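You operate a simulated robot arm through the tools that you are given. There is no shell and no other tool.

The job below is to be done with a simulated robot arm. You get a single attempt, and the scene is never put back.

## Task
Press the bush flush in the roller's white bearing block.
Fine: load it on the press slide; lay it in the green tray after. Where these are worked on the way, their far stop is far enough and under half their travel is too little: press slide.

The check looks at the end state, three seconds after you hand in, the way a careful person would. Anything else that was tipped, shoved, dropped, spilled or broken makes it a failure.

## Robot
A 7-joint arm with a two-finger parallel gripper, fixed in place. Base frame: the origin is at the foot of the arm, x ahead of it, y to its left, z up; the work surface is at about z = 840. Readings come in mm, rad, newtons and seconds.
Its first joint turns from -2.897 to 2.897 rad. Payload 1.57 kg.
The TCP is the grasp point between the finger pads, 30 mm short of the fingertips. In the tool frame z runs along the fingers and y along their closing line. Largest opening 80 mm; finger width 17, thickness 12; the body of the gripper, 40 by 82 mm, starts 80 mm behind the TCP.
Orientation is that of the tool frame in the base frame, as a unit quaternion [x, y, z, w]. With the fingers straight down and closing along the base's y, the tool's x points along the base's -x, its y along +y and its z along -z.

## Interface
- The arm moves only by the tool send_rows. Its argument "motion" is a list that holds one entry, the list of rows, each a list of 7 numbers: the shift along the tool's x, y, z in units of 25 mm (1.0 is 25 mm), then the turn, a rotation vector about the tool's x, y, z in units of 4 degrees (1.0 is 4 degrees), then the opening, from 0 (shut) to 1 (fully open). In form: [[[dx, dy, dz, rx, ry, rz, gripper], ...]]. A call has 1 to 20 rows; each row shifts and turns the commanded pose from where the row before left it, along the tool's axes as they then stand. A call with a number of a shift or a turn outside -1 to 1 is refused whole. A row lasts 0.2 s, in which the tool goes at most 50 mm and 0.15 rad; a call with a longer step from one row to the next is refused whole, and so is a gripper value outside its range. Where a pose cannot be reached the arm comes as near as it can. A force on the tool above 40 N (or 10 N above the force at the start of the call, whichever is more), or a blocked arm, ends the call early, and 0.2 s more pass. Each finger travels about 153 mm/s and halts on what it meets, pressing with about 33 N; the grip force reading is that of the motor and also rises with nothing between the fingers. The clock runs only during rows and for 0.2 s after the last one: add rows that do not move to give the fingers time. The reply holds the time, the measured pose of the TCP, the force on the tool along the base axes, the opening and the grip force, in the units named above and with some noise, with the torque about the TCP (base axes, N m) and any sound that the robot's microphone picked up.
- Cameras (640 x 400 px; columns grow to the right, rows downward): "scene" is fixed at [49.6, 499.3, 1577]; the picture's right is [0.00, -1.00, 0.00], its down [-0.73, -0.00, -0.69] and it looks along [0.69, 0.00, -0.73] (base axes); focal length 246 px, centre (320, 200). "wrist" rides on the gripper at [72, -7, -122] in the tool frame; the picture's right is [0.09, 1.00, 0.00], its down [-0.84, 0.08, -0.54] and it looks along [-0.54, 0.05, 0.84] (tool axes); focal length 238 px, centre (320, 200). There is no depth. A picture from a camera that has moved, and an enlarged one, comes with that camera's place and axes in the base frame and with its lens.
- capture(camera): a new picture of that camera. No time passes.
- inspect(camera, box): a new picture of the part [left, top, right, bottom] of that camera's present view, enlarged. No time passes.
- finish_job(): hands the job in; it is judged then, once.

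Places have to be worked out from the pictures, the camera data and where the tool is seen. Open the gripper and draw the arm clear of the work before you hand the job in, unless the task says otherwise.

The tools are called after ">>>" as name(argument=value, ...) on one line, values as JSON. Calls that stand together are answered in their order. send_rows: Moves the arm, as the interface text tells. Its arguments: {"type":"object","properties":{"motion":{"type":"array","items":{"type":"array","items":{"type":"array","items":{"type":"number"}}}}},"required":["motion"]} The other tools are called the same way: capture (camera) takes a picture; inspect (camera, box) takes an enlarged picture of a part of a camera's view; finish_job () hands the job in.

At the start:

```text
t: 0.0
position: [346.4, 353.7, 1363.6]
tool_rot: [0.0, 1.0, 0.0, 0.0]
ft_force: [0.3, -0.2, -0.7]
ft_torque: [0.03, 0.0, -0.03]
gripper_width: 80.1
finger_force: 0.0
```

scene: 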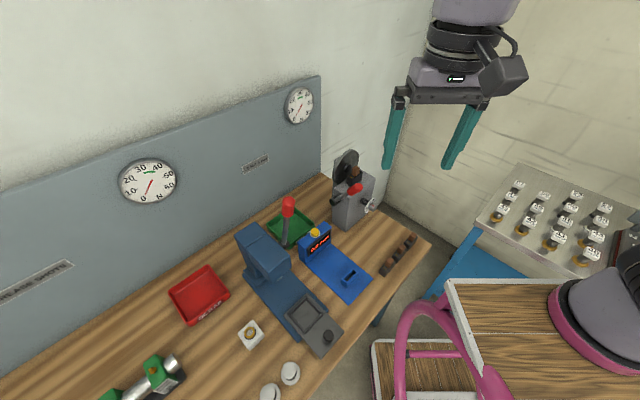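
wrist: 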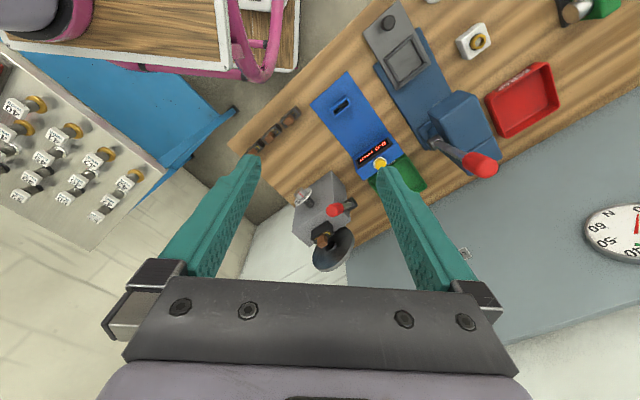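

I start by looking closely at the bench: the press, the white block with the bush, the trays and the gauge.

>>> inspect(camera="scene", box=[220, 190, 380, 290])

>>> inspect(camera="scene", box=[220, 280, 380, 380])

>>> inspect(camera="scene", box=[80, 300, 240, 400])

>>> inspect(camera="wrist", box=[300, 0, 620, 200])

>>> inspect(camera="scene", box=[310, 130, 470, 290])

```text
4.00 times, centred on (300, 240) of scene
camera zoom: at [49.6, 499.3, 1577.0], right [0.0, -1.0, 0.0], down [-0.73, 0.0, -0.69], along [0.69, 0.0, -0.73], focal length 986 px, centre (400, 40)
```

zoom: 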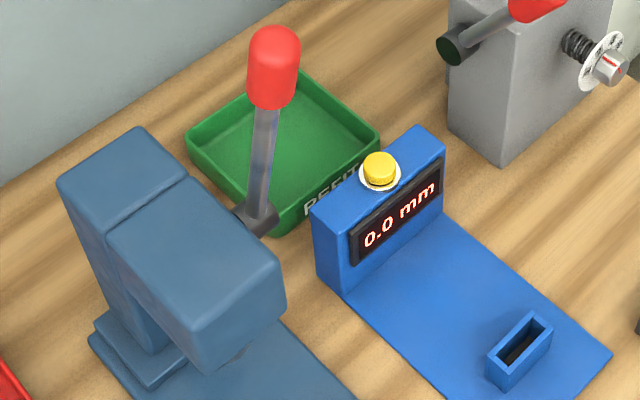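

```text
4.00 times, centred on (300, 330) of scene
camera zoom: at [49.6, 499.3, 1577.0], right [0.0, -1.0, 0.0], down [-0.73, 0.0, -0.69], along [0.69, 0.0, -0.73], focal length 986 px, centre (400, -320)
```

zoom: 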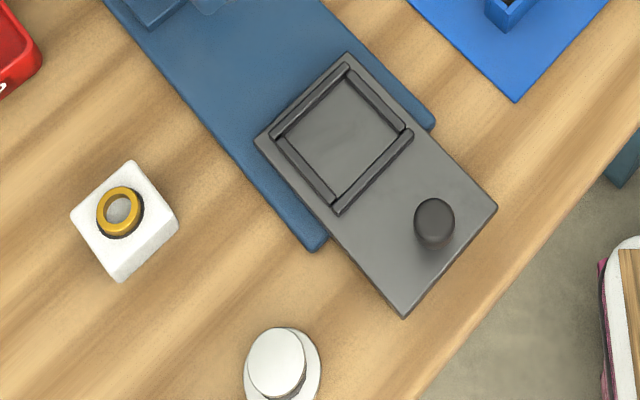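

```text
4.00 times, centred on (160, 350) of scene
camera zoom: at [49.6, 499.3, 1577.0], right [0.0, -1.0, 0.0], down [-0.73, 0.0, -0.69], along [0.69, 0.0, -0.73], focal length 986 px, centre (960, -400)
```

zoom: 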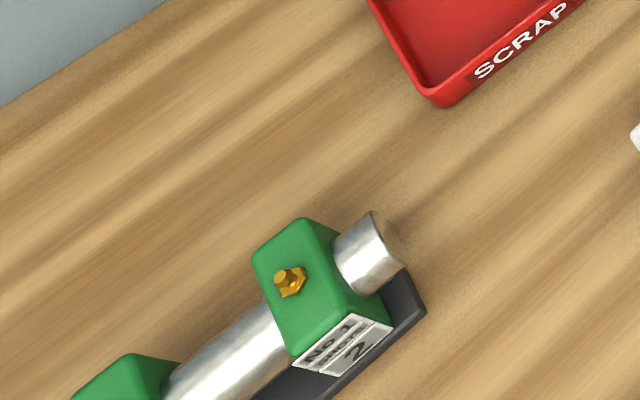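

```text
2.00 times, centred on (460, 100) of wrist
camera zoom: at [275.2, 348.5, 1484.4], right [-0.09, 1.0, 0.0], down [0.84, 0.08, 0.54], along [0.54, 0.05, -0.84], focal length 477 px, centre (40, 400)
```

zoom: 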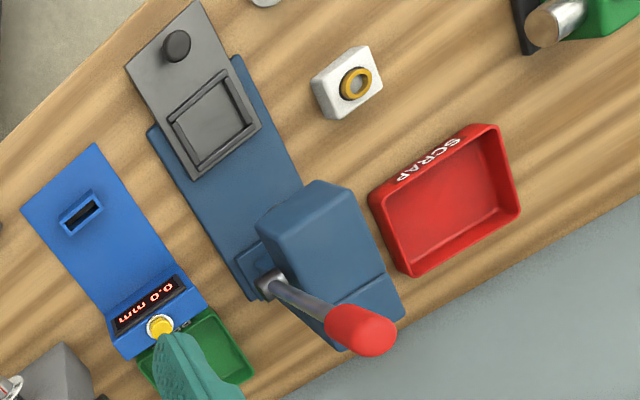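

```text
2.50 times, centred on (390, 210) of scene
camera zoom: at [49.6, 499.3, 1577.0], right [0.0, -1.0, 0.0], down [-0.73, 0.0, -0.69], along [0.69, 0.0, -0.73], focal length 616 px, centre (145, 175)
```

zoom: 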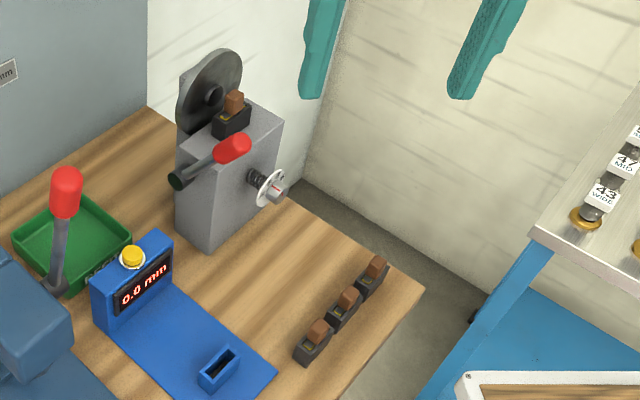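

The gold bush stands proud of the white block near (236, 680). The press slide runs at about 45°, with its knob nearest the robot. I'll zoom in on the block, pocket, lever and green tray to get exact geometry.

>>> inspect(camera="scene", box=[230, 310, 278, 340])

>>> inspect(camera="scene", box=[276, 280, 356, 330])

>>> inspect(camera="scene", box=[232, 190, 328, 250])

>>> inspect(camera="wrist", box=[340, 0, 500, 100])

>>> inspect(camera="wrist", box=[340, 100, 500, 200])

>>> inspect(camera="scene", box=[220, 350, 320, 400])

```text
13.33 times, centred on (254, 325) of scene
camera zoom: at [49.6, 499.3, 1577.0], right [0.0, -1.0, 0.0], down [-0.73, 0.0, -0.69], along [0.69, 0.0, -0.73], focal length 3287 px, centre (1200, -1467)
```

zoom: 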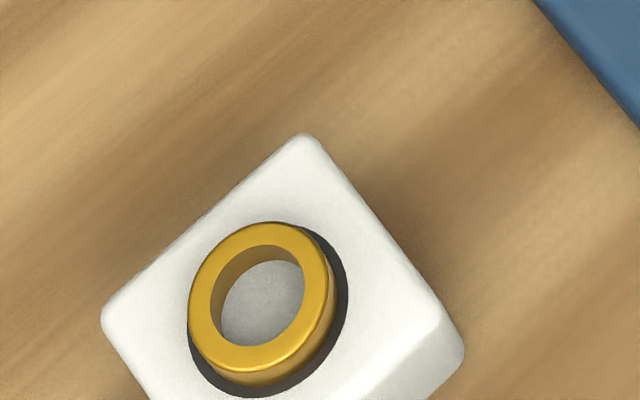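

```text
8.00 times, centred on (316, 305) of scene
camera zoom: at [49.6, 499.3, 1577.0], right [0.0, -1.0, 0.0], down [-0.73, 0.0, -0.69], along [0.69, 0.0, -0.73], focal length 1972 px, centre (352, -640)
```

zoom: 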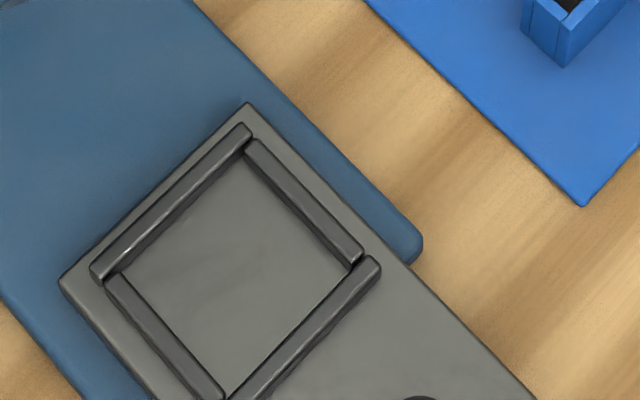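

```text
6.67 times, centred on (280, 220) of scene
camera zoom: at [49.6, 499.3, 1577.0], right [0.0, -1.0, 0.0], down [-0.73, 0.0, -0.69], along [0.69, 0.0, -0.73], focal length 1644 px, centre (587, 67)
```

zoom: 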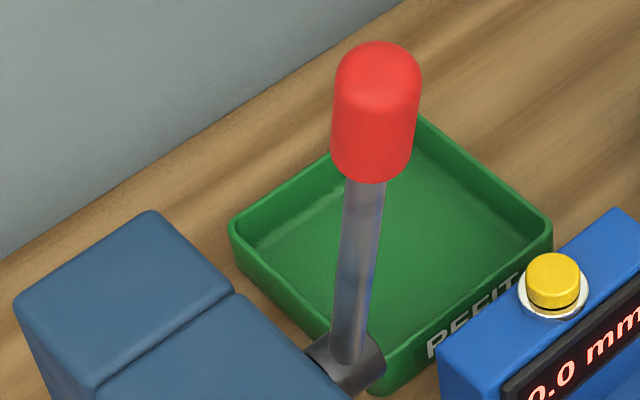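

```text
4.00 times, centred on (420, 50) of wrist
camera zoom: at [275.2, 348.5, 1484.4], right [-0.09, 1.0, 0.0], down [0.84, 0.08, 0.54], along [0.54, 0.05, -0.84], focal length 953 px, centre (-80, 800)
```

zoom: 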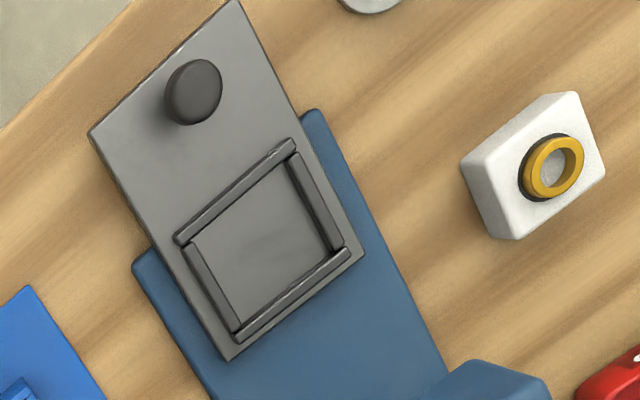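

```text
4.00 times, centred on (420, 150) of wrist
camera zoom: at [275.2, 348.5, 1484.4], right [-0.09, 1.0, 0.0], down [0.84, 0.08, 0.54], along [0.54, 0.05, -0.84], focal length 953 px, centre (-80, 400)
```

zoom: 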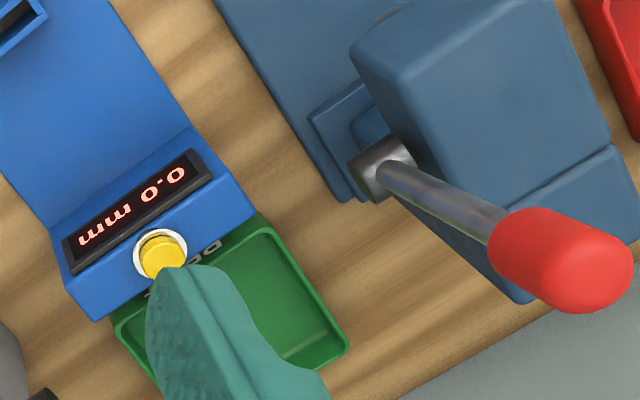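

```text
6.40 times, centred on (270, 375) of scene
camera zoom: at [49.6, 499.3, 1577.0], right [0.0, -1.0, 0.0], down [-0.73, 0.0, -0.69], along [0.69, 0.0, -0.73], focal length 1578 px, centre (640, -920)
```

zoom: 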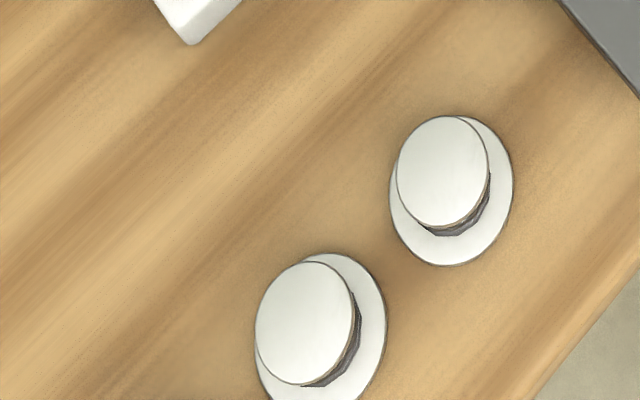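

The block is about 48 mm square, turned 45°, centred near (236, 680), with its top near z = 875. The lever handle is near (384, 564, 1204), so I'll stay high while I turn the tool -45° and then travel over the block.

>>> send_rows(motion=[[[0, 0, 0, 0, 0, -1, 1], [0, 0, 0, 0, 0, -1, 1], [0, 0, 0, 0, 0, -1, 1], [0, 0, 0, 0, 0, -1, 1], [0, 0, 0, 0, 0, -1, 1], [0, 0, 0, 0, 0, -1, 1], [0, 0, 0, 0, 0, -1, 1], [0, 0, 0, 0, 0, -1, 1], [0, 0, 0, 0, 0, -1, 1], [0, 0, 0, 0, 0, -1, 1], [0, 0, 0, 0, 0, -1, 1], [0, 0, 0, 0, 0, -0.25, 1]]])

```text
t: 2.6
position: [348.6, 353.2, 1363.5]
tool_rot: [-0.383, 0.924, 0.0, -0.001]
ft_force: [-0.3, 0.3, -0.1]
ft_torque: [0.02, -0.02, -0.06]
gripper_width: 79.8
finger_force: 0.0
```

The turn is right: tool x now points away from the press and the fingers close across the slide direction. Now I travel at this height to a point above the block.

>>> send_rows(motion=[[[-0.47, 0.95, 0, 0, 0, 0, 1], [-0.47, 0.95, 0, 0, 0, 0, 1], [-0.47, 0.95, 0, 0, 0, 0, 1], [-0.47, 0.95, 0, 0, 0, 0, 1], [-0.47, 0.95, 0, 0, 0, 0, 1], [-0.47, 0.95, 0, 0, 0, 0, 1], [-0.47, 0.95, 0, 0, 0, 0, 1], [-0.47, 0.95, 0, 0, 0, 0, 1], [-0.47, 0.95, 0, 0, 0, 0, 1], [-0.47, 0.95, 0, 0, 0, 0, 1], [-0.47, 0.95, 0, 0, 0, 0, 1], [-0.47, 0.95, 0, 0, 0, 0, 1], [-0.47, 0.95, 0, 0, 0, 0, 1], [0, 0, 0, 0, 0, 0, 1]]])

>>> capture(camera="wrist")

>>> capture(camera="scene")

```text
t: 5.6
position: [251.9, 626.0, 1365.0]
tool_rot: [-0.382, 0.924, 0.0, 0.001]
ft_force: [-0.2, -1.6, -0.6]
ft_torque: [-0.03, 0.01, 0.0]
gripper_width: 80.0
finger_force: 0.1
out of reach, approached as far as the arm can: row 11, 12, 13
```

```text
taken
camera wrist: at [204.7, 569.0, 1486.8], right [-0.77, 0.64, 0.0], down [0.54, 0.65, 0.54], along [0.35, 0.42, -0.84], focal length 238 px, centre (320, 200)
```

wrist: 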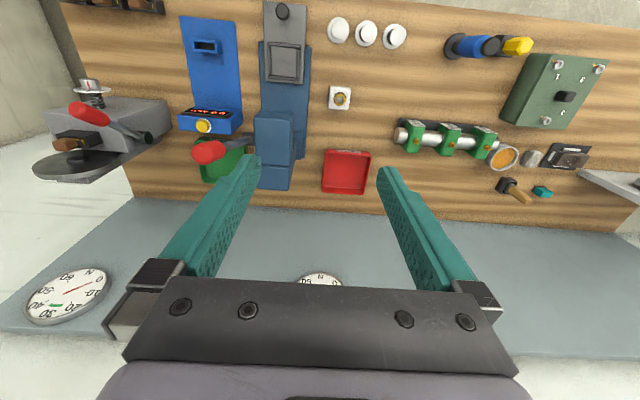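

```text
taken
```

scene: 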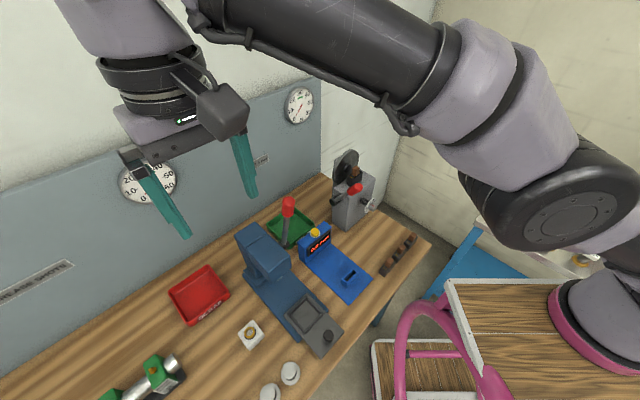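

The arm hit its reach limit at this height and stopped at about (252, 626), so I'll descend 175 mm here, which should be clear of everything, and read the pose.

>>> send_rows(motion=[[[0, 0, 1, 0, 0, 0, 1], [0, 0, 1, 0, 0, 0, 1], [0, 0, 1, 0, 0, 0, 1], [0, 0, 1, 0, 0, 0, 1], [0, 0, 1, 0, 0, 0, 1], [0, 0, 1, 0, 0, 0, 1], [0, 0, 1, 0, 0, 0, 1], [0, 0, 0, 0, 0, 0, 1]]])

>>> capture(camera="wrist")

```text
t: 7.4
position: [249.0, 625.3, 1188.5]
tool_rot: [-0.383, 0.924, 0.0, 0.0]
ft_force: [0.0, -0.3, -0.1]
ft_torque: [-0.02, 0.01, -0.03]
gripper_width: 79.9
finger_force: 0.0
```

```text
taken
camera wrist: at [202.9, 570.2, 1310.2], right [-0.77, 0.64, 0.0], down [0.54, 0.65, 0.54], along [0.35, 0.42, -0.84], focal length 238 px, centre (320, 200)
```

wrist: 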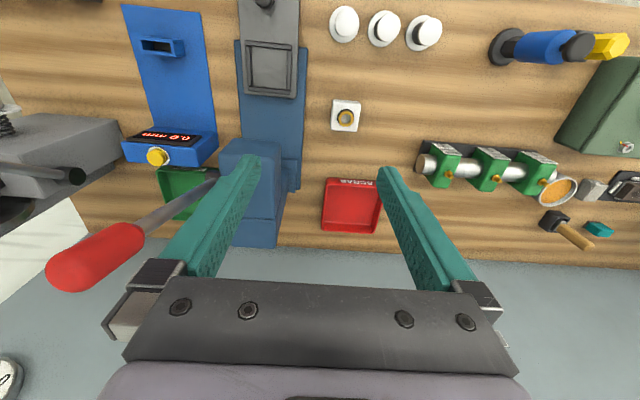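

The command follows the reached pose: the TCP is at about (249, 626, 1188). I move over the block and descend to about z = 1010 for a closer look.

>>> send_rows(motion=[[[-0.58, 0.95, 0, 0, 0, 0, 1], [-0.58, 0.95, 0, 0, 0, 0, 1], [0, 0, 1, 0, 0, 0, 1], [0, 0, 1, 0, 0, 0, 1], [0, 0, 1, 0, 0, 0, 1], [0, 0, 1, 0, 0, 0, 1], [0, 0, 1, 0, 0, 0, 1], [0, 0, 1, 0, 0, 0, 1], [0, 0, 1, 0, 0, 0, 1], [0, 0, 0, 0, 0, 0, 1]]])

>>> capture(camera="wrist")

>>> inspect(camera="scene", box=[170, 270, 330, 370])

```text
t: 9.6
position: [237.3, 678.6, 1015.0]
tool_rot: [-0.382, 0.924, 0.0, 0.001]
ft_force: [0.3, 0.2, 0.2]
ft_torque: [0.01, 0.01, 0.0]
gripper_width: 80.2
finger_force: 0.2
```

```text
taken
camera wrist: at [190.1, 623.8, 1135.6], right [-0.77, 0.64, 0.0], down [0.54, 0.65, 0.54], along [0.35, 0.42, -0.84], focal length 238 px, centre (320, 200)
```

wrist: 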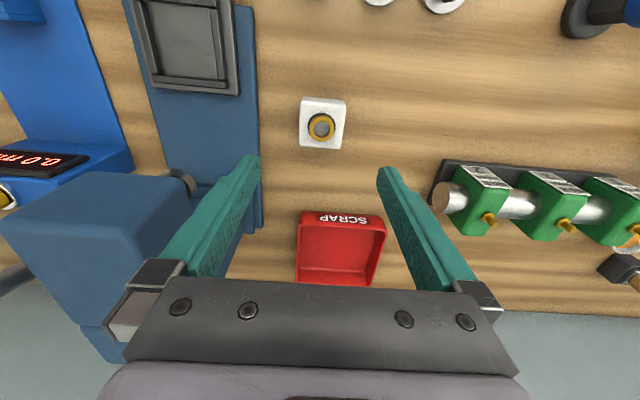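

```text
4.00 times, centred on (250, 320) of scene
camera zoom: at [49.6, 499.3, 1577.0], right [0.0, -1.0, 0.0], down [-0.73, 0.0, -0.69], along [0.69, 0.0, -0.73], focal length 986 px, centre (600, -280)
```

zoom: 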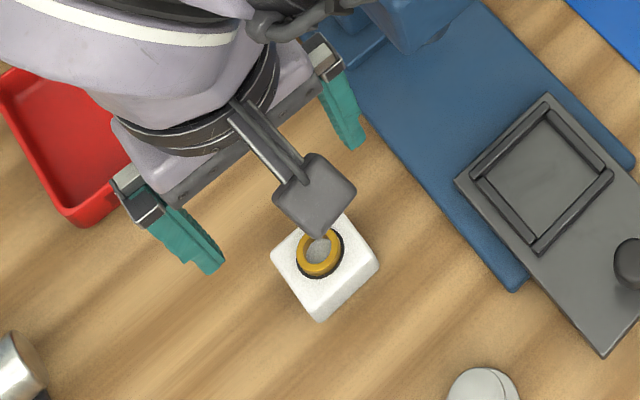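

The block is centred under the tool to within a few mm. I'll zoom in to check its rotation and offset.

>>> inspect(camera="wrist", box=[280, 80, 376, 170])

>>> inspect(camera="wrist", box=[110, 0, 270, 100])

```text
4.44 times, centred on (328, 125) of wrist
camera zoom: at [190.1, 623.8, 1135.6], right [-0.77, 0.64, 0.0], down [0.54, 0.65, 0.54], along [0.35, 0.42, -0.84], focal length 1059 px, centre (284, 533)
```

zoom: 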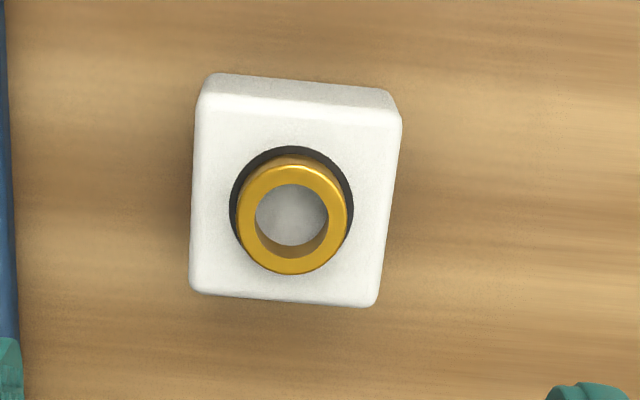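

```text
4.00 times, centred on (190, 50) of wrist
camera zoom: at [190.1, 623.8, 1135.6], right [-0.77, 0.64, 0.0], down [0.54, 0.65, 0.54], along [0.35, 0.42, -0.84], focal length 953 px, centre (840, 800)
```

zoom: 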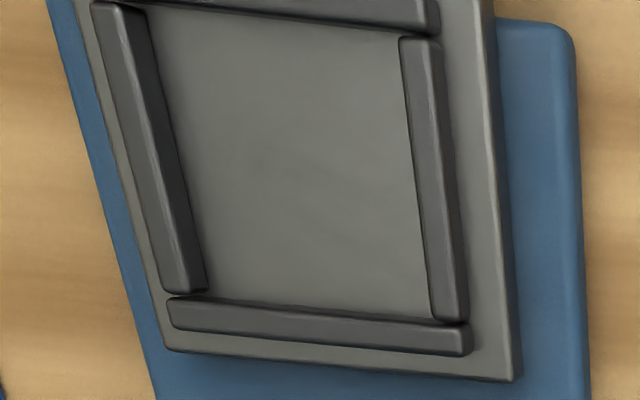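

The block measures about 47 mm square, aligned within 1° and offset about +1.2 mm in tool y. I'll descend to TCP z = 885, so the fingertips sit about 15 mm above the block's bottom and stay clear of the pocket walls later.

>>> send_rows(motion=[[[0, 0.048, 0, 0, 0, 0, 1], [0, 0, 1, 0, 0, 0, 1], [0, 0, 1, 0, 0, 0, 1], [0, 0, 1, 0, 0, 0, 1], [0, 0, 1, 0, 0, 0, 1], [0, 0, 0.6, 0, 0, 0, 1], [0, 0, 0.55, 0, 0, 0, 1], [0, 0, 0, 0, 0, 0, 1]]])

>>> capture(camera="wrist")

>>> inspect(camera="scene", box=[190, 290, 310, 365])

```text
t: 11.4
position: [236.4, 680.1, 884.9]
tool_rot: [-0.383, 0.924, -0.001, 0.0]
ft_force: [-0.1, 0.4, -0.6]
ft_torque: [0.01, 0.01, 0.04]
gripper_width: 79.9
finger_force: 0.0
```

```text
taken
camera wrist: at [190.4, 625.3, 1006.0], right [-0.77, 0.64, 0.0], down [0.54, 0.65, 0.54], along [0.35, 0.42, -0.84], focal length 238 px, centre (320, 200)
```

wrist: 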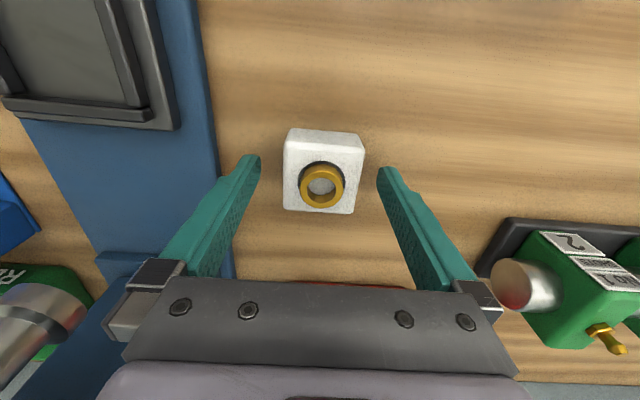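

```text
5.33 times, centred on (250, 328) of scene
camera zoom: at [49.6, 499.3, 1577.0], right [0.0, -1.0, 0.0], down [-0.73, 0.0, -0.69], along [0.69, 0.0, -0.73], focal length 1315 px, centre (693, -480)
```

zoom: 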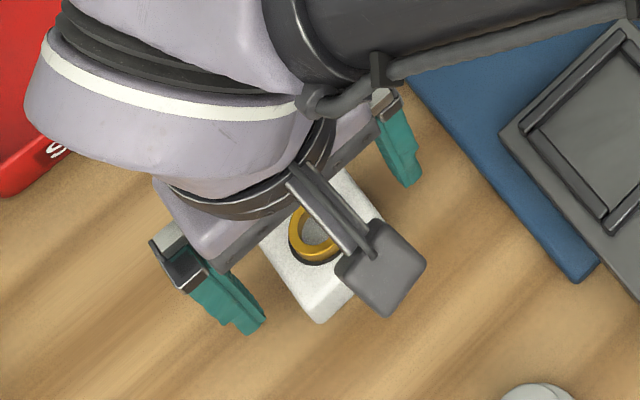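

The block sits midway between the fingers and the wide camera body is clear. Closing on it now.

>>> send_rows(motion=[[[0, 0, 0, 0, 0, 0, 0.75], [0, 0, 0, 0, 0, 0, 0.5], [0, 0, 0, 0, 0, 0, 0.4], [0, 0, 0, 0, 0, 0, 0.4]]])

>>> capture(camera="wrist")

```text
t: 12.4
position: [236.3, 680.5, 884.1]
tool_rot: [-0.383, 0.924, 0.0, 0.0]
ft_force: [-0.3, 1.3, 0.9]
ft_torque: [0.01, -0.07, 0.01]
gripper_width: 49.4
finger_force: 33.0
```

```text
taken
camera wrist: at [190.3, 625.2, 1006.0], right [-0.77, 0.64, 0.0], down [0.54, 0.65, 0.54], along [0.35, 0.42, -0.84], focal length 238 px, centre (320, 200)
```

wrist: 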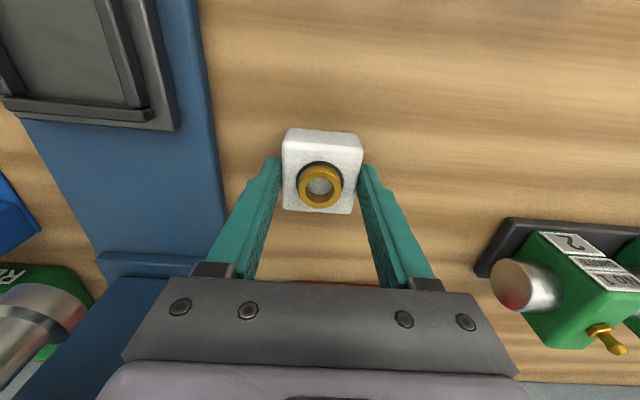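

The grip is firm (49.4 mm, 33 N). Lifting straight up 100 mm, then I'll check the hold and the press head geometry.

>>> send_rows(motion=[[[0, 0, -0.4, 0, 0, 0, 0.4], [0, 0, -0.6, 0, 0, 0, 0.4], [0, 0, -1, 0, 0, 0, 0.4], [0, 0, -1, 0, 0, 0, 0.4], [0, 0, -1, 0, 0, 0, 0.4], [0, 0, 0, 0, 0, 0, 0.4]]])

>>> capture(camera="wrist")

>>> inspect(camera="scene", box=[200, 220, 360, 320])

>>> inspect(camera="wrist", box=[0, 0, 280, 175])

```text
t: 13.8
position: [236.3, 680.3, 984.0]
tool_rot: [-0.383, 0.924, 0.0, 0.0]
ft_force: [-0.3, -0.1, -2.1]
ft_torque: [0.0, 0.05, 0.02]
gripper_width: 49.5
finger_force: 32.8
```

```text
taken
camera wrist: at [189.8, 624.7, 1105.5], right [-0.77, 0.64, 0.0], down [0.54, 0.65, 0.54], along [0.35, 0.42, -0.84], focal length 238 px, centre (320, 200)
```

wrist: 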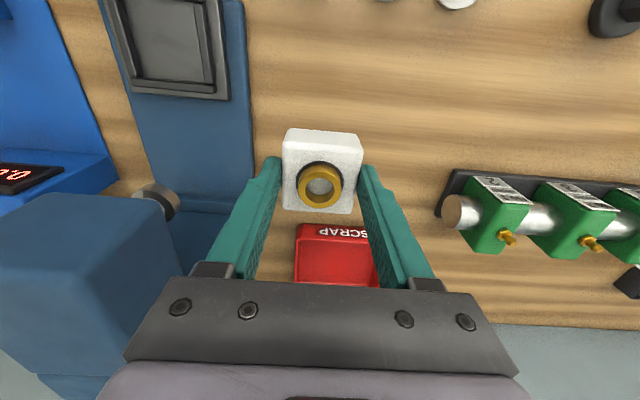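

```text
4.00 times, centred on (280, 270) of scene
camera zoom: at [49.6, 499.3, 1577.0], right [0.0, -1.0, 0.0], down [-0.73, 0.0, -0.69], along [0.69, 0.0, -0.73], focal length 986 px, centre (480, -80)
```

zoom: 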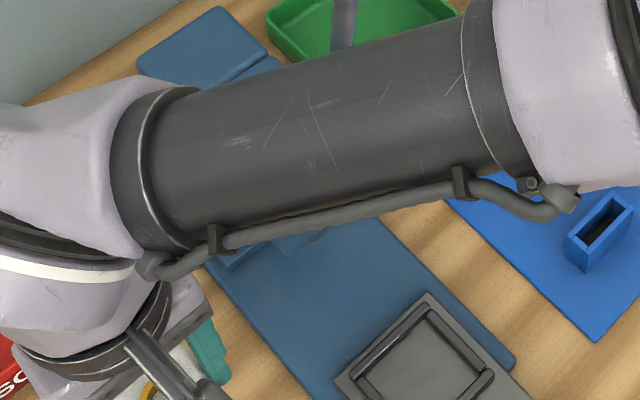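

```text
2.29 times, centred on (140, 88) of wrist
camera zoom: at [189.8, 624.7, 1105.5], right [-0.77, 0.64, 0.0], down [0.54, 0.65, 0.54], along [0.35, 0.42, -0.84], focal length 545 px, centre (731, 457)
```

zoom: 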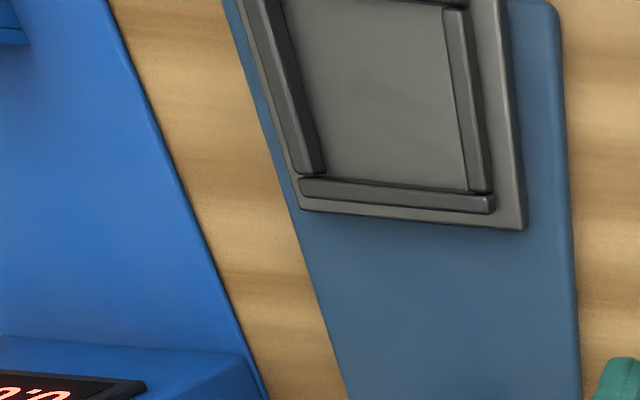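

The slide top is near z = 858 and the pocket centre is near (290, 539). The press head's front is near along-axis 677, with its underside near z = 950. I move sideways at this height to stand over the pocket, then look.

>>> send_rows(motion=[[[0.4127, -0.918, 0, 0, 0, 0, 0.4], [0.4127, -0.918, 0, 0, 0, 0, 0.4], [0.4127, -0.918, 0, 0, 0, 0, 0.4], [0.4127, -0.918, 0, 0, 0, 0, 0.4], [0.4127, -0.918, 0, 0, 0, 0, 0.4], [0.4127, -0.918, 0, 0, 0, 0, 0.4], [0, 0, 0, 0, 0, 0, 0.4]]])

>>> capture(camera="wrist")

>>> capture(camera="scene")

```text
t: 15.4
position: [291.4, 538.4, 987.8]
tool_rot: [-0.382, 0.924, 0.0, 0.0]
ft_force: [-0.6, -0.9, -1.8]
ft_torque: [0.01, 0.01, 0.01]
gripper_width: 49.4
finger_force: 32.7
```

```text
taken
camera wrist: at [244.3, 483.6, 1107.7], right [-0.77, 0.64, 0.0], down [0.54, 0.65, 0.54], along [0.35, 0.42, -0.84], focal length 238 px, centre (320, 200)
```

wrist: 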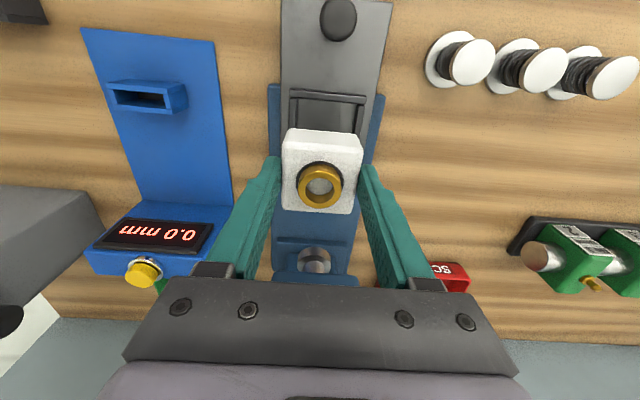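

```text
taken
```

scene: 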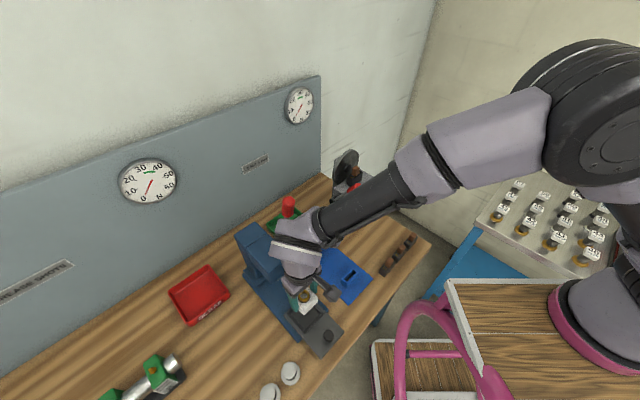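

The block is roughly over the pocket, and in the scene view the wrist link appears close to the lever handle. I'll zoom in on that clearance and on the pocket alignment before lowering.

>>> inspect(camera="scene", box=[230, 180, 358, 260])

>>> inspect(camera="scene", box=[260, 260, 356, 360])

>>> inspect(camera="wrist", box=[260, 70, 388, 230])

>>> inspect(camera="wrist", box=[250, 220, 390, 290])

```text
5.00 times, centred on (294, 220) of scene
camera zoom: at [49.6, 499.3, 1577.0], right [0.0, -1.0, 0.0], down [-0.73, 0.0, -0.69], along [0.69, 0.0, -0.73], focal length 1233 px, centre (450, 100)
```

zoom: 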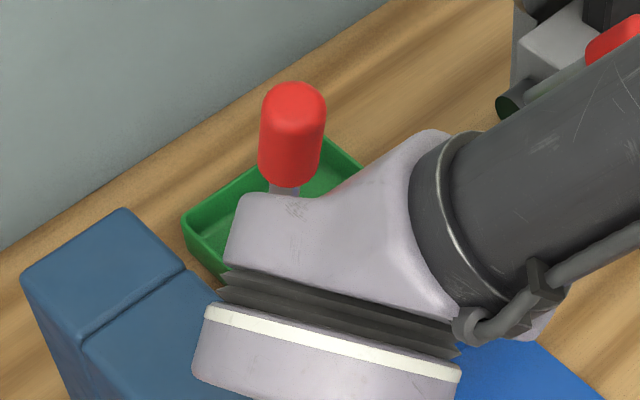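

```text
4.00 times, centred on (308, 310) of scene
camera zoom: at [49.6, 499.3, 1577.0], right [0.0, -1.0, 0.0], down [-0.73, 0.0, -0.69], along [0.69, 0.0, -0.73], focal length 986 px, centre (368, -240)
```

zoom: 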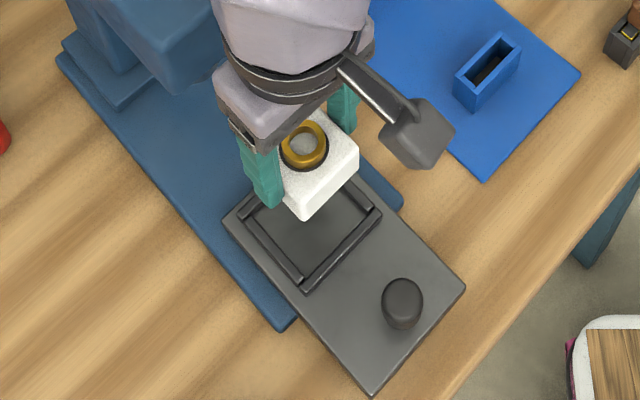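

```text
2.50 times, centred on (324, 150) of wrist
camera zoom: at [244.3, 483.6, 1107.7], right [-0.77, 0.64, 0.0], down [0.54, 0.65, 0.54], along [0.35, 0.42, -0.84], focal length 596 px, centre (310, 325)
```

zoom: 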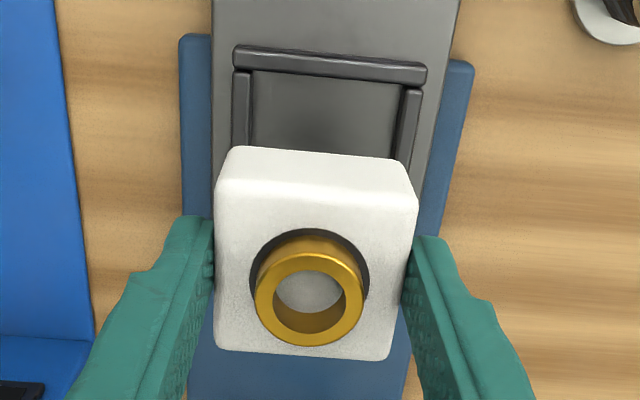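

```text
4.57 times, centred on (320, 255) of wrist
camera zoom: at [244.3, 483.6, 1107.7], right [-0.77, 0.64, 0.0], down [0.54, 0.65, 0.54], along [0.35, 0.42, -0.84], focal length 1090 px, centre (320, -51)
```

zoom: 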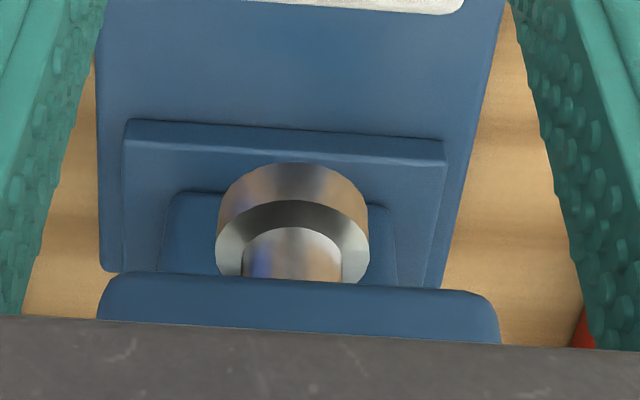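

From the wrist view, the press axis (slide edges, pocket walls, ram) lies about 4.5 mm to the +y tool side, and the slide top looks nearer z = 867. I'll zoom in on the pocket's front portion to fix the along-axis offset.

>>> inspect(camera="wrist", box=[276, 76, 388, 146])

>>> inspect(camera="wrist", box=[270, 0, 400, 100])

```text
5.71 times, centred on (332, 111) of wrist
camera zoom: at [244.3, 483.6, 1107.7], right [-0.77, 0.64, 0.0], down [0.54, 0.65, 0.54], along [0.35, 0.42, -0.84], focal length 1362 px, centre (251, 709)
```

zoom: 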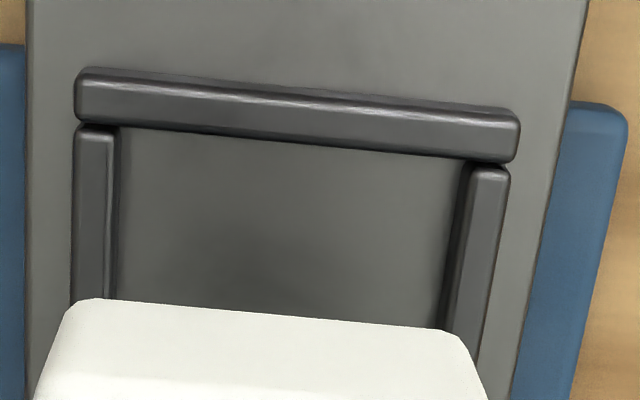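

```text
4.00 times, centred on (335, 50) of wrist
camera zoom: at [244.3, 483.6, 1107.7], right [-0.77, 0.64, 0.0], down [0.54, 0.65, 0.54], along [0.35, 0.42, -0.84], focal length 953 px, centre (260, 800)
```

zoom: 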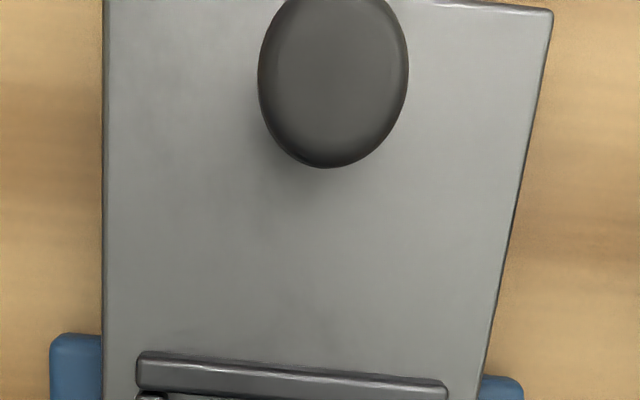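

The pocket is about 56 mm square and its centre is offset about +3 mm in tool x and +3.3 mm in tool y. I correct for that, lower 50 mm so the block bottom is still above the walls, and look again.

>>> send_rows(motion=[[[0.116, 0.134, 0, 0, 0, 0, 0.4], [0, 0, 0.7, 0, 0, 0, 0.4], [0, 0, 0.7, 0, 0, 0, 0.4], [0, 0, 0.6, 0, 0, 0, 0.4], [0, 0, 0, 0, 0, 0, 0.4]]])

>>> inspect(camera="wrist", box=[260, 70, 388, 230])

>>> inspect(camera="wrist", box=[276, 76, 388, 146])

>>> inspect(camera="scene", box=[268, 260, 348, 340])

```text
t: 16.6
position: [287.2, 539.9, 936.4]
tool_rot: [-0.383, 0.924, 0.0, -0.001]
ft_force: [-0.5, -0.2, -1.9]
ft_torque: [0.0, -0.01, 0.02]
gripper_width: 49.3
finger_force: 33.1
```

```text
2.50 times, centred on (324, 150) of wrist
camera zoom: at [240.2, 484.5, 1056.7], right [-0.77, 0.64, 0.0], down [0.54, 0.65, 0.54], along [0.35, 0.42, -0.84], focal length 596 px, centre (310, 325)
```

zoom: 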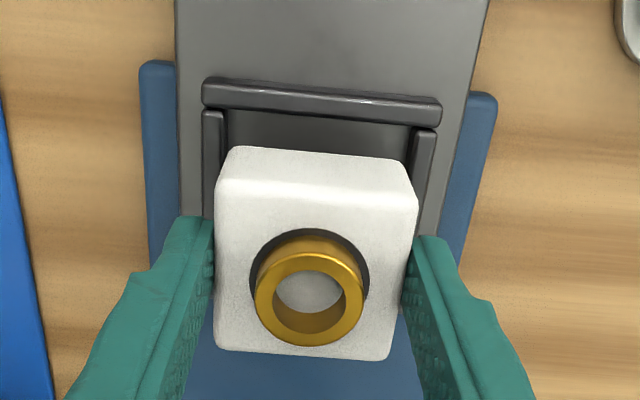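

```text
5.71 times, centred on (332, 111) of wrist
camera zoom: at [240.2, 484.5, 1056.7], right [-0.77, 0.64, 0.0], down [0.54, 0.65, 0.54], along [0.35, 0.42, -0.84], focal length 1362 px, centre (251, 709)
```

zoom: 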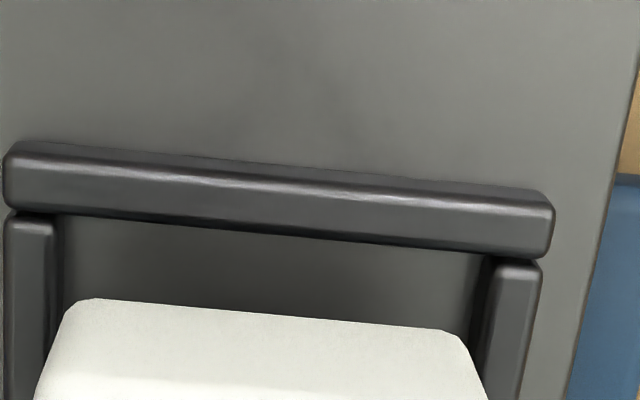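

```text
5.00 times, centred on (308, 300) of scene
camera zoom: at [49.6, 499.3, 1577.0], right [0.0, -1.0, 0.0], down [-0.73, 0.0, -0.69], along [0.69, 0.0, -0.73], focal length 1233 px, centre (380, -300)
```

zoom: 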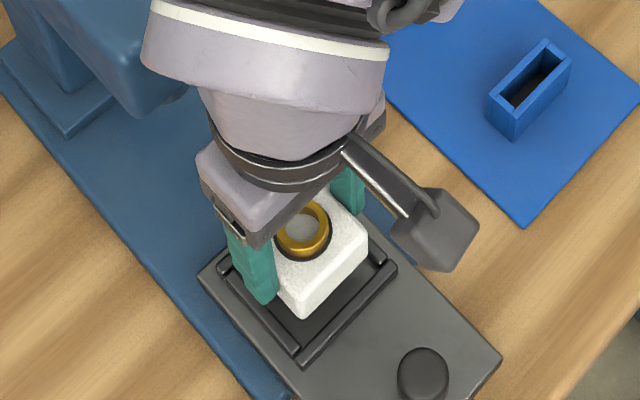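

The residual offset is under 1 mm, with about 3 mm clearance per side. I lower 19 mm with a tiny correction, then feel for contact in small steps.

>>> send_rows(motion=[[[0.012, 0.024, 0, 0, 0, 0, 0.4], [0, 0, 0.3, 0, 0, 0, 0.4], [0, 0, 0.26, 0, 0, 0, 0.4], [0, 0, 0.2, 0, 0, 0, 0.4], [0, 0, 0, 0, 0, 0, 0.4]]])

>>> inspect(camera="wrist", box=[260, 70, 388, 230])

>>> inspect(camera="scene", box=[278, 280, 342, 330])

```text
t: 17.8
position: [285.2, 539.3, 916.4]
tool_rot: [-0.382, 0.924, 0.0, 0.0]
ft_force: [-0.1, -0.8, -1.4]
ft_torque: [0.02, -0.03, 0.0]
gripper_width: 49.3
finger_force: 32.7
```

```text
2.50 times, centred on (324, 150) of wrist
camera zoom: at [238.9, 484.5, 1037.5], right [-0.77, 0.64, 0.0], down [0.54, 0.65, 0.54], along [0.35, 0.42, -0.84], focal length 596 px, centre (310, 325)
```

zoom: 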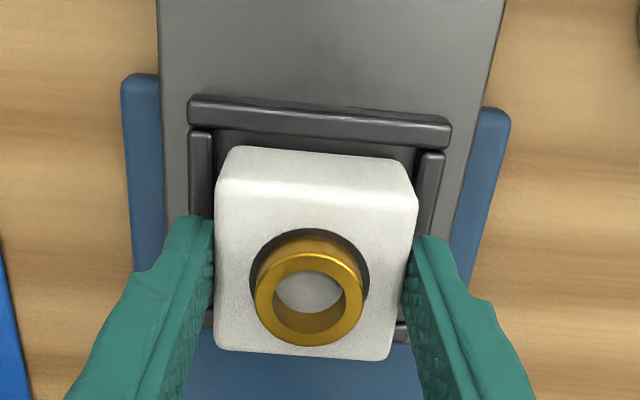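

```text
8.00 times, centred on (310, 305) of scene
camera zoom: at [49.6, 499.3, 1577.0], right [0.0, -1.0, 0.0], down [-0.73, 0.0, -0.69], along [0.69, 0.0, -0.73], focal length 1972 px, centre (400, -640)
```

zoom: 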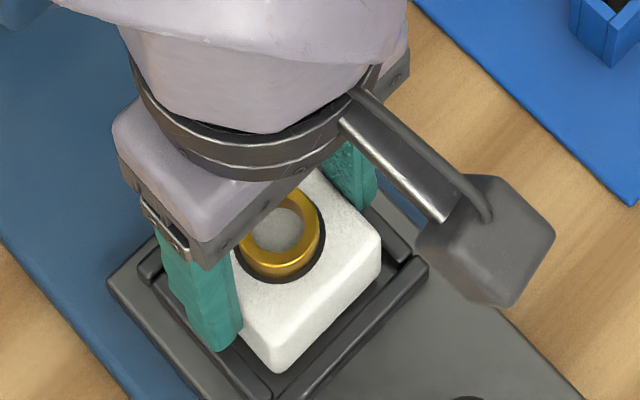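

No contact yet, and the block sits inside the pocket walls. I go down in 1.25 mm steps, watching the force.

>>> send_rows(motion=[[[0, 0, 0.05, 0, 0, 0, 0.4], [0, 0, 0.05, 0, 0, 0, 0.4], [0, 0, 0, 0, 0, 0, 0.4]]])

```text
t: 18.6
position: [286.0, 538.7, 914.7]
tool_rot: [-0.383, 0.924, 0.0, 0.001]
ft_force: [-0.8, -0.2, -1.6]
ft_torque: [0.01, 0.0, -0.03]
gripper_width: 49.3
finger_force: 33.7
```

>>> send_rows(motion=[[[0, 0, 0.05, 0, 0, 0, 0.4], [0, 0, 0.05, 0, 0, 0, 0.4], [0, 0, 0, 0, 0, 0, 0.4]]])

>>> inspect(camera="wrist", box=[260, 70, 388, 230])

```text
t: 19.4
position: [285.9, 538.5, 912.8]
tool_rot: [-0.382, 0.924, 0.0, 0.0]
ft_force: [-0.4, 0.6, 0.0]
ft_torque: [-0.03, -0.01, 0.0]
gripper_width: 49.5
finger_force: 32.2
```

```text
2.50 times, centred on (324, 150) of wrist
camera zoom: at [239.1, 484.6, 1032.7], right [-0.77, 0.64, 0.0], down [0.54, 0.65, 0.54], along [0.35, 0.42, -0.84], focal length 596 px, centre (310, 325)
```

zoom: 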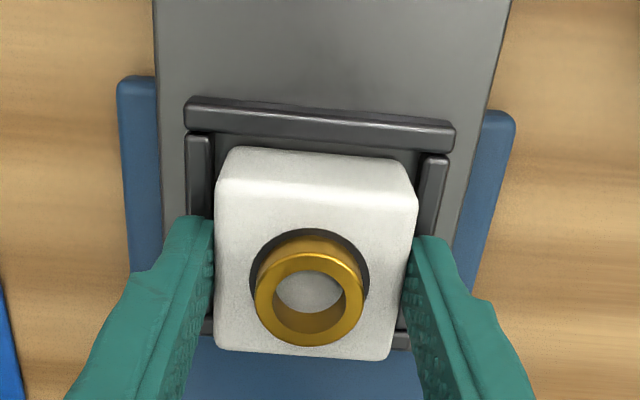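

Force z went from about -1.6 N to 0 N, which hints at first contact. One more small step to confirm.

>>> send_rows(motion=[[[0, 0, 0.04, 0, 0, 0, 0.4], [0, 0, 0, 0, 0, 0, 0.4]]])

```text
t: 20.0
position: [285.7, 539.5, 911.9]
tool_rot: [-0.382, 0.924, 0.001, 0.001]
ft_force: [1.0, -2.8, 14.3]
ft_torque: [-0.42, -0.05, 0.04]
gripper_width: 49.4
finger_force: 32.9
```

A 14 N contact with the block bottom near z = 866 means it is seated on the pocket floor. I open the fingers moderately and look.

>>> send_rows(motion=[[[0, 0, -0.02, 0, 0, 0, 0.5], [0, 0, 0, 0, 0, 0, 0.8], [0, 0, 0, 0, 0, 0, 0.8], [0, 0, 0, 0, 0, 0, 0.8]]])

>>> inspect(camera="wrist", box=[230, 70, 410, 230])

>>> inspect(camera="scene", box=[278, 280, 342, 330])

```text
t: 21.0
position: [285.6, 539.5, 911.2]
tool_rot: [-0.383, 0.924, 0.0, 0.001]
ft_force: [0.1, 0.3, -0.7]
ft_torque: [-0.04, -0.02, -0.01]
gripper_width: 63.8
finger_force: 0.2
```

```text
2.50 times, centred on (320, 150) of wrist
camera zoom: at [239.2, 484.6, 1032.1], right [-0.77, 0.64, 0.0], down [0.54, 0.65, 0.54], along [0.35, 0.42, -0.84], focal length 596 px, centre (320, 325)
```

zoom: 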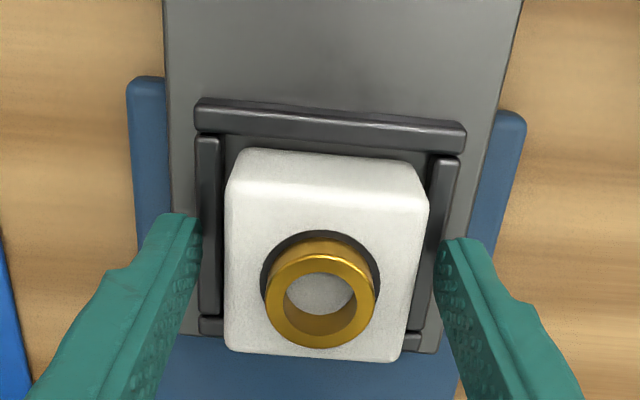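

```text
8.00 times, centred on (310, 305) of scene
camera zoom: at [49.6, 499.3, 1577.0], right [0.0, -1.0, 0.0], down [-0.73, 0.0, -0.69], along [0.69, 0.0, -0.73], focal length 1972 px, centre (400, -640)
```

zoom: 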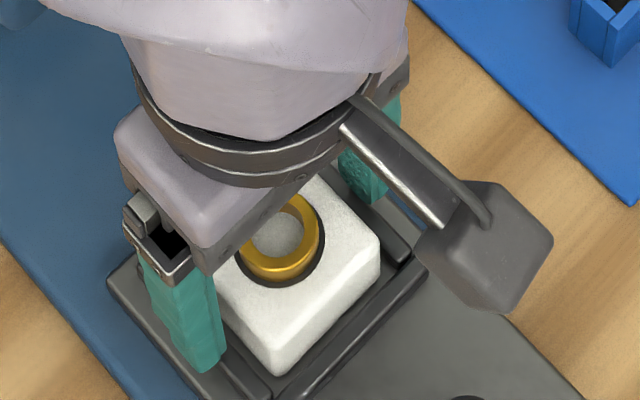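

The block stands free inside the pocket. I raise the arm 90 mm clear and check the seating from above.

>>> send_rows(motion=[[[0, 0, -0.5, 0, 0, 0, 0.8], [0, 0, -1, 0, 0, 0, 0.8], [0, 0, -1, 0, 0, 0, 0.8], [0, 0, -1, 0, 0, 0, 0.8], [0, 0, 0, 0, 0, 0, 0.8]]])

>>> inspect(camera="wrist", box=[250, 0, 410, 200])

>>> inspect(camera="scene", box=[268, 270, 348, 350])

```text
t: 22.2
position: [285.7, 539.1, 999.5]
tool_rot: [-0.382, 0.924, 0.0, 0.0]
ft_force: [0.4, 0.4, 0.3]
ft_torque: [-0.02, -0.03, 0.01]
gripper_width: 64.0
finger_force: 0.2
```

```text
2.00 times, centred on (330, 100) of wrist
camera zoom: at [238.7, 484.0, 1120.8], right [-0.77, 0.64, 0.0], down [0.54, 0.65, 0.54], along [0.35, 0.42, -0.84], focal length 477 px, centre (300, 400)
```

zoom: 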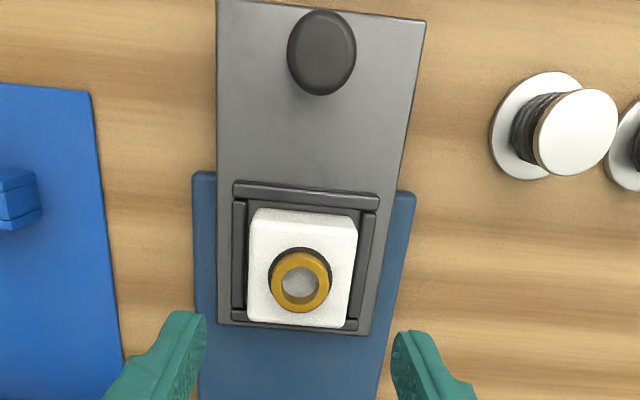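

```text
5.00 times, centred on (308, 310) of scene
camera zoom: at [49.6, 499.3, 1577.0], right [0.0, -1.0, 0.0], down [-0.73, 0.0, -0.69], along [0.69, 0.0, -0.73], focal length 1233 px, centre (380, -350)
```

zoom: 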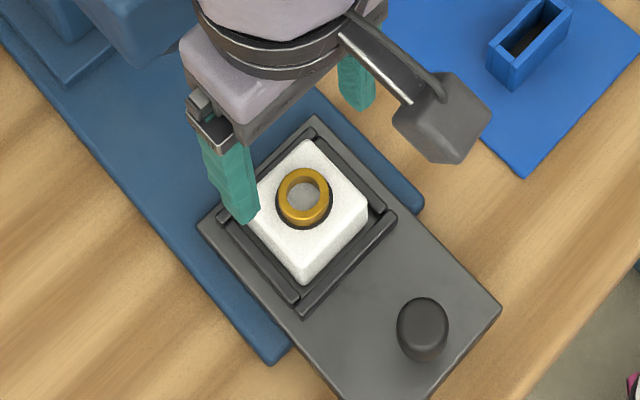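

The block is well seated with even gaps. The knob is on the slide axis at about along-axis 497 (X≈223, Y≈479), roughly 27 mm across. I move above it at this height and verify.

>>> send_rows(motion=[[[0.86, 0.005, 0, 0, 0, 0, 0.8], [0.86, 0.005, 0, 0, 0, 0, 0.8], [0.86, 0.005, 0, 0, 0, 0, 0.8], [0.86, 0.005, 0, 0, 0, 0, 0.8], [0, 0, 0, 0, 0, 0, 0.8]]])

>>> capture(camera="wrist")

>>> inspect(camera="scene", box=[240, 200, 400, 360])

```text
t: 23.4
position: [223.2, 478.5, 998.5]
tool_rot: [-0.382, 0.924, 0.0, 0.0]
ft_force: [0.2, 0.1, 0.0]
ft_torque: [-0.01, 0.02, 0.03]
gripper_width: 63.9
finger_force: 0.0
```

```text
taken
camera wrist: at [177.1, 423.3, 1119.2], right [-0.77, 0.64, 0.0], down [0.54, 0.65, 0.54], along [0.35, 0.42, -0.84], focal length 238 px, centre (320, 200)
```

wrist: 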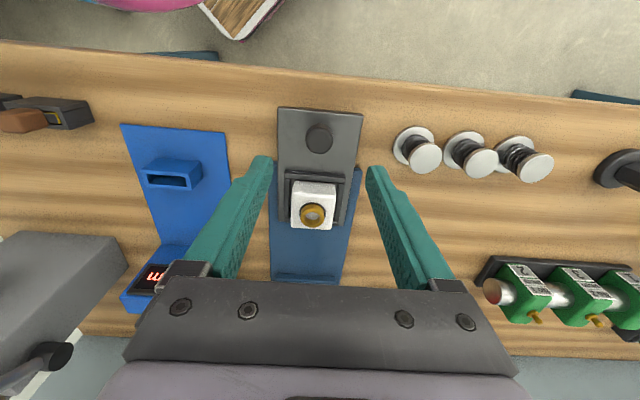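

```text
2.50 times, centred on (320, 280) of scene
camera zoom: at [49.6, 499.3, 1577.0], right [0.0, -1.0, 0.0], down [-0.73, 0.0, -0.69], along [0.69, 0.0, -0.73], focal length 616 px, centre (320, 0)
```

zoom: 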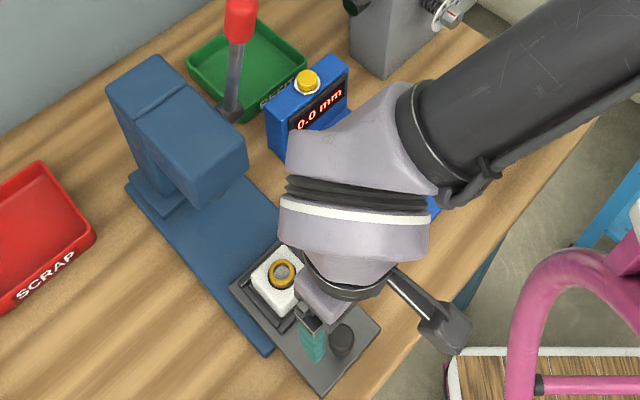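

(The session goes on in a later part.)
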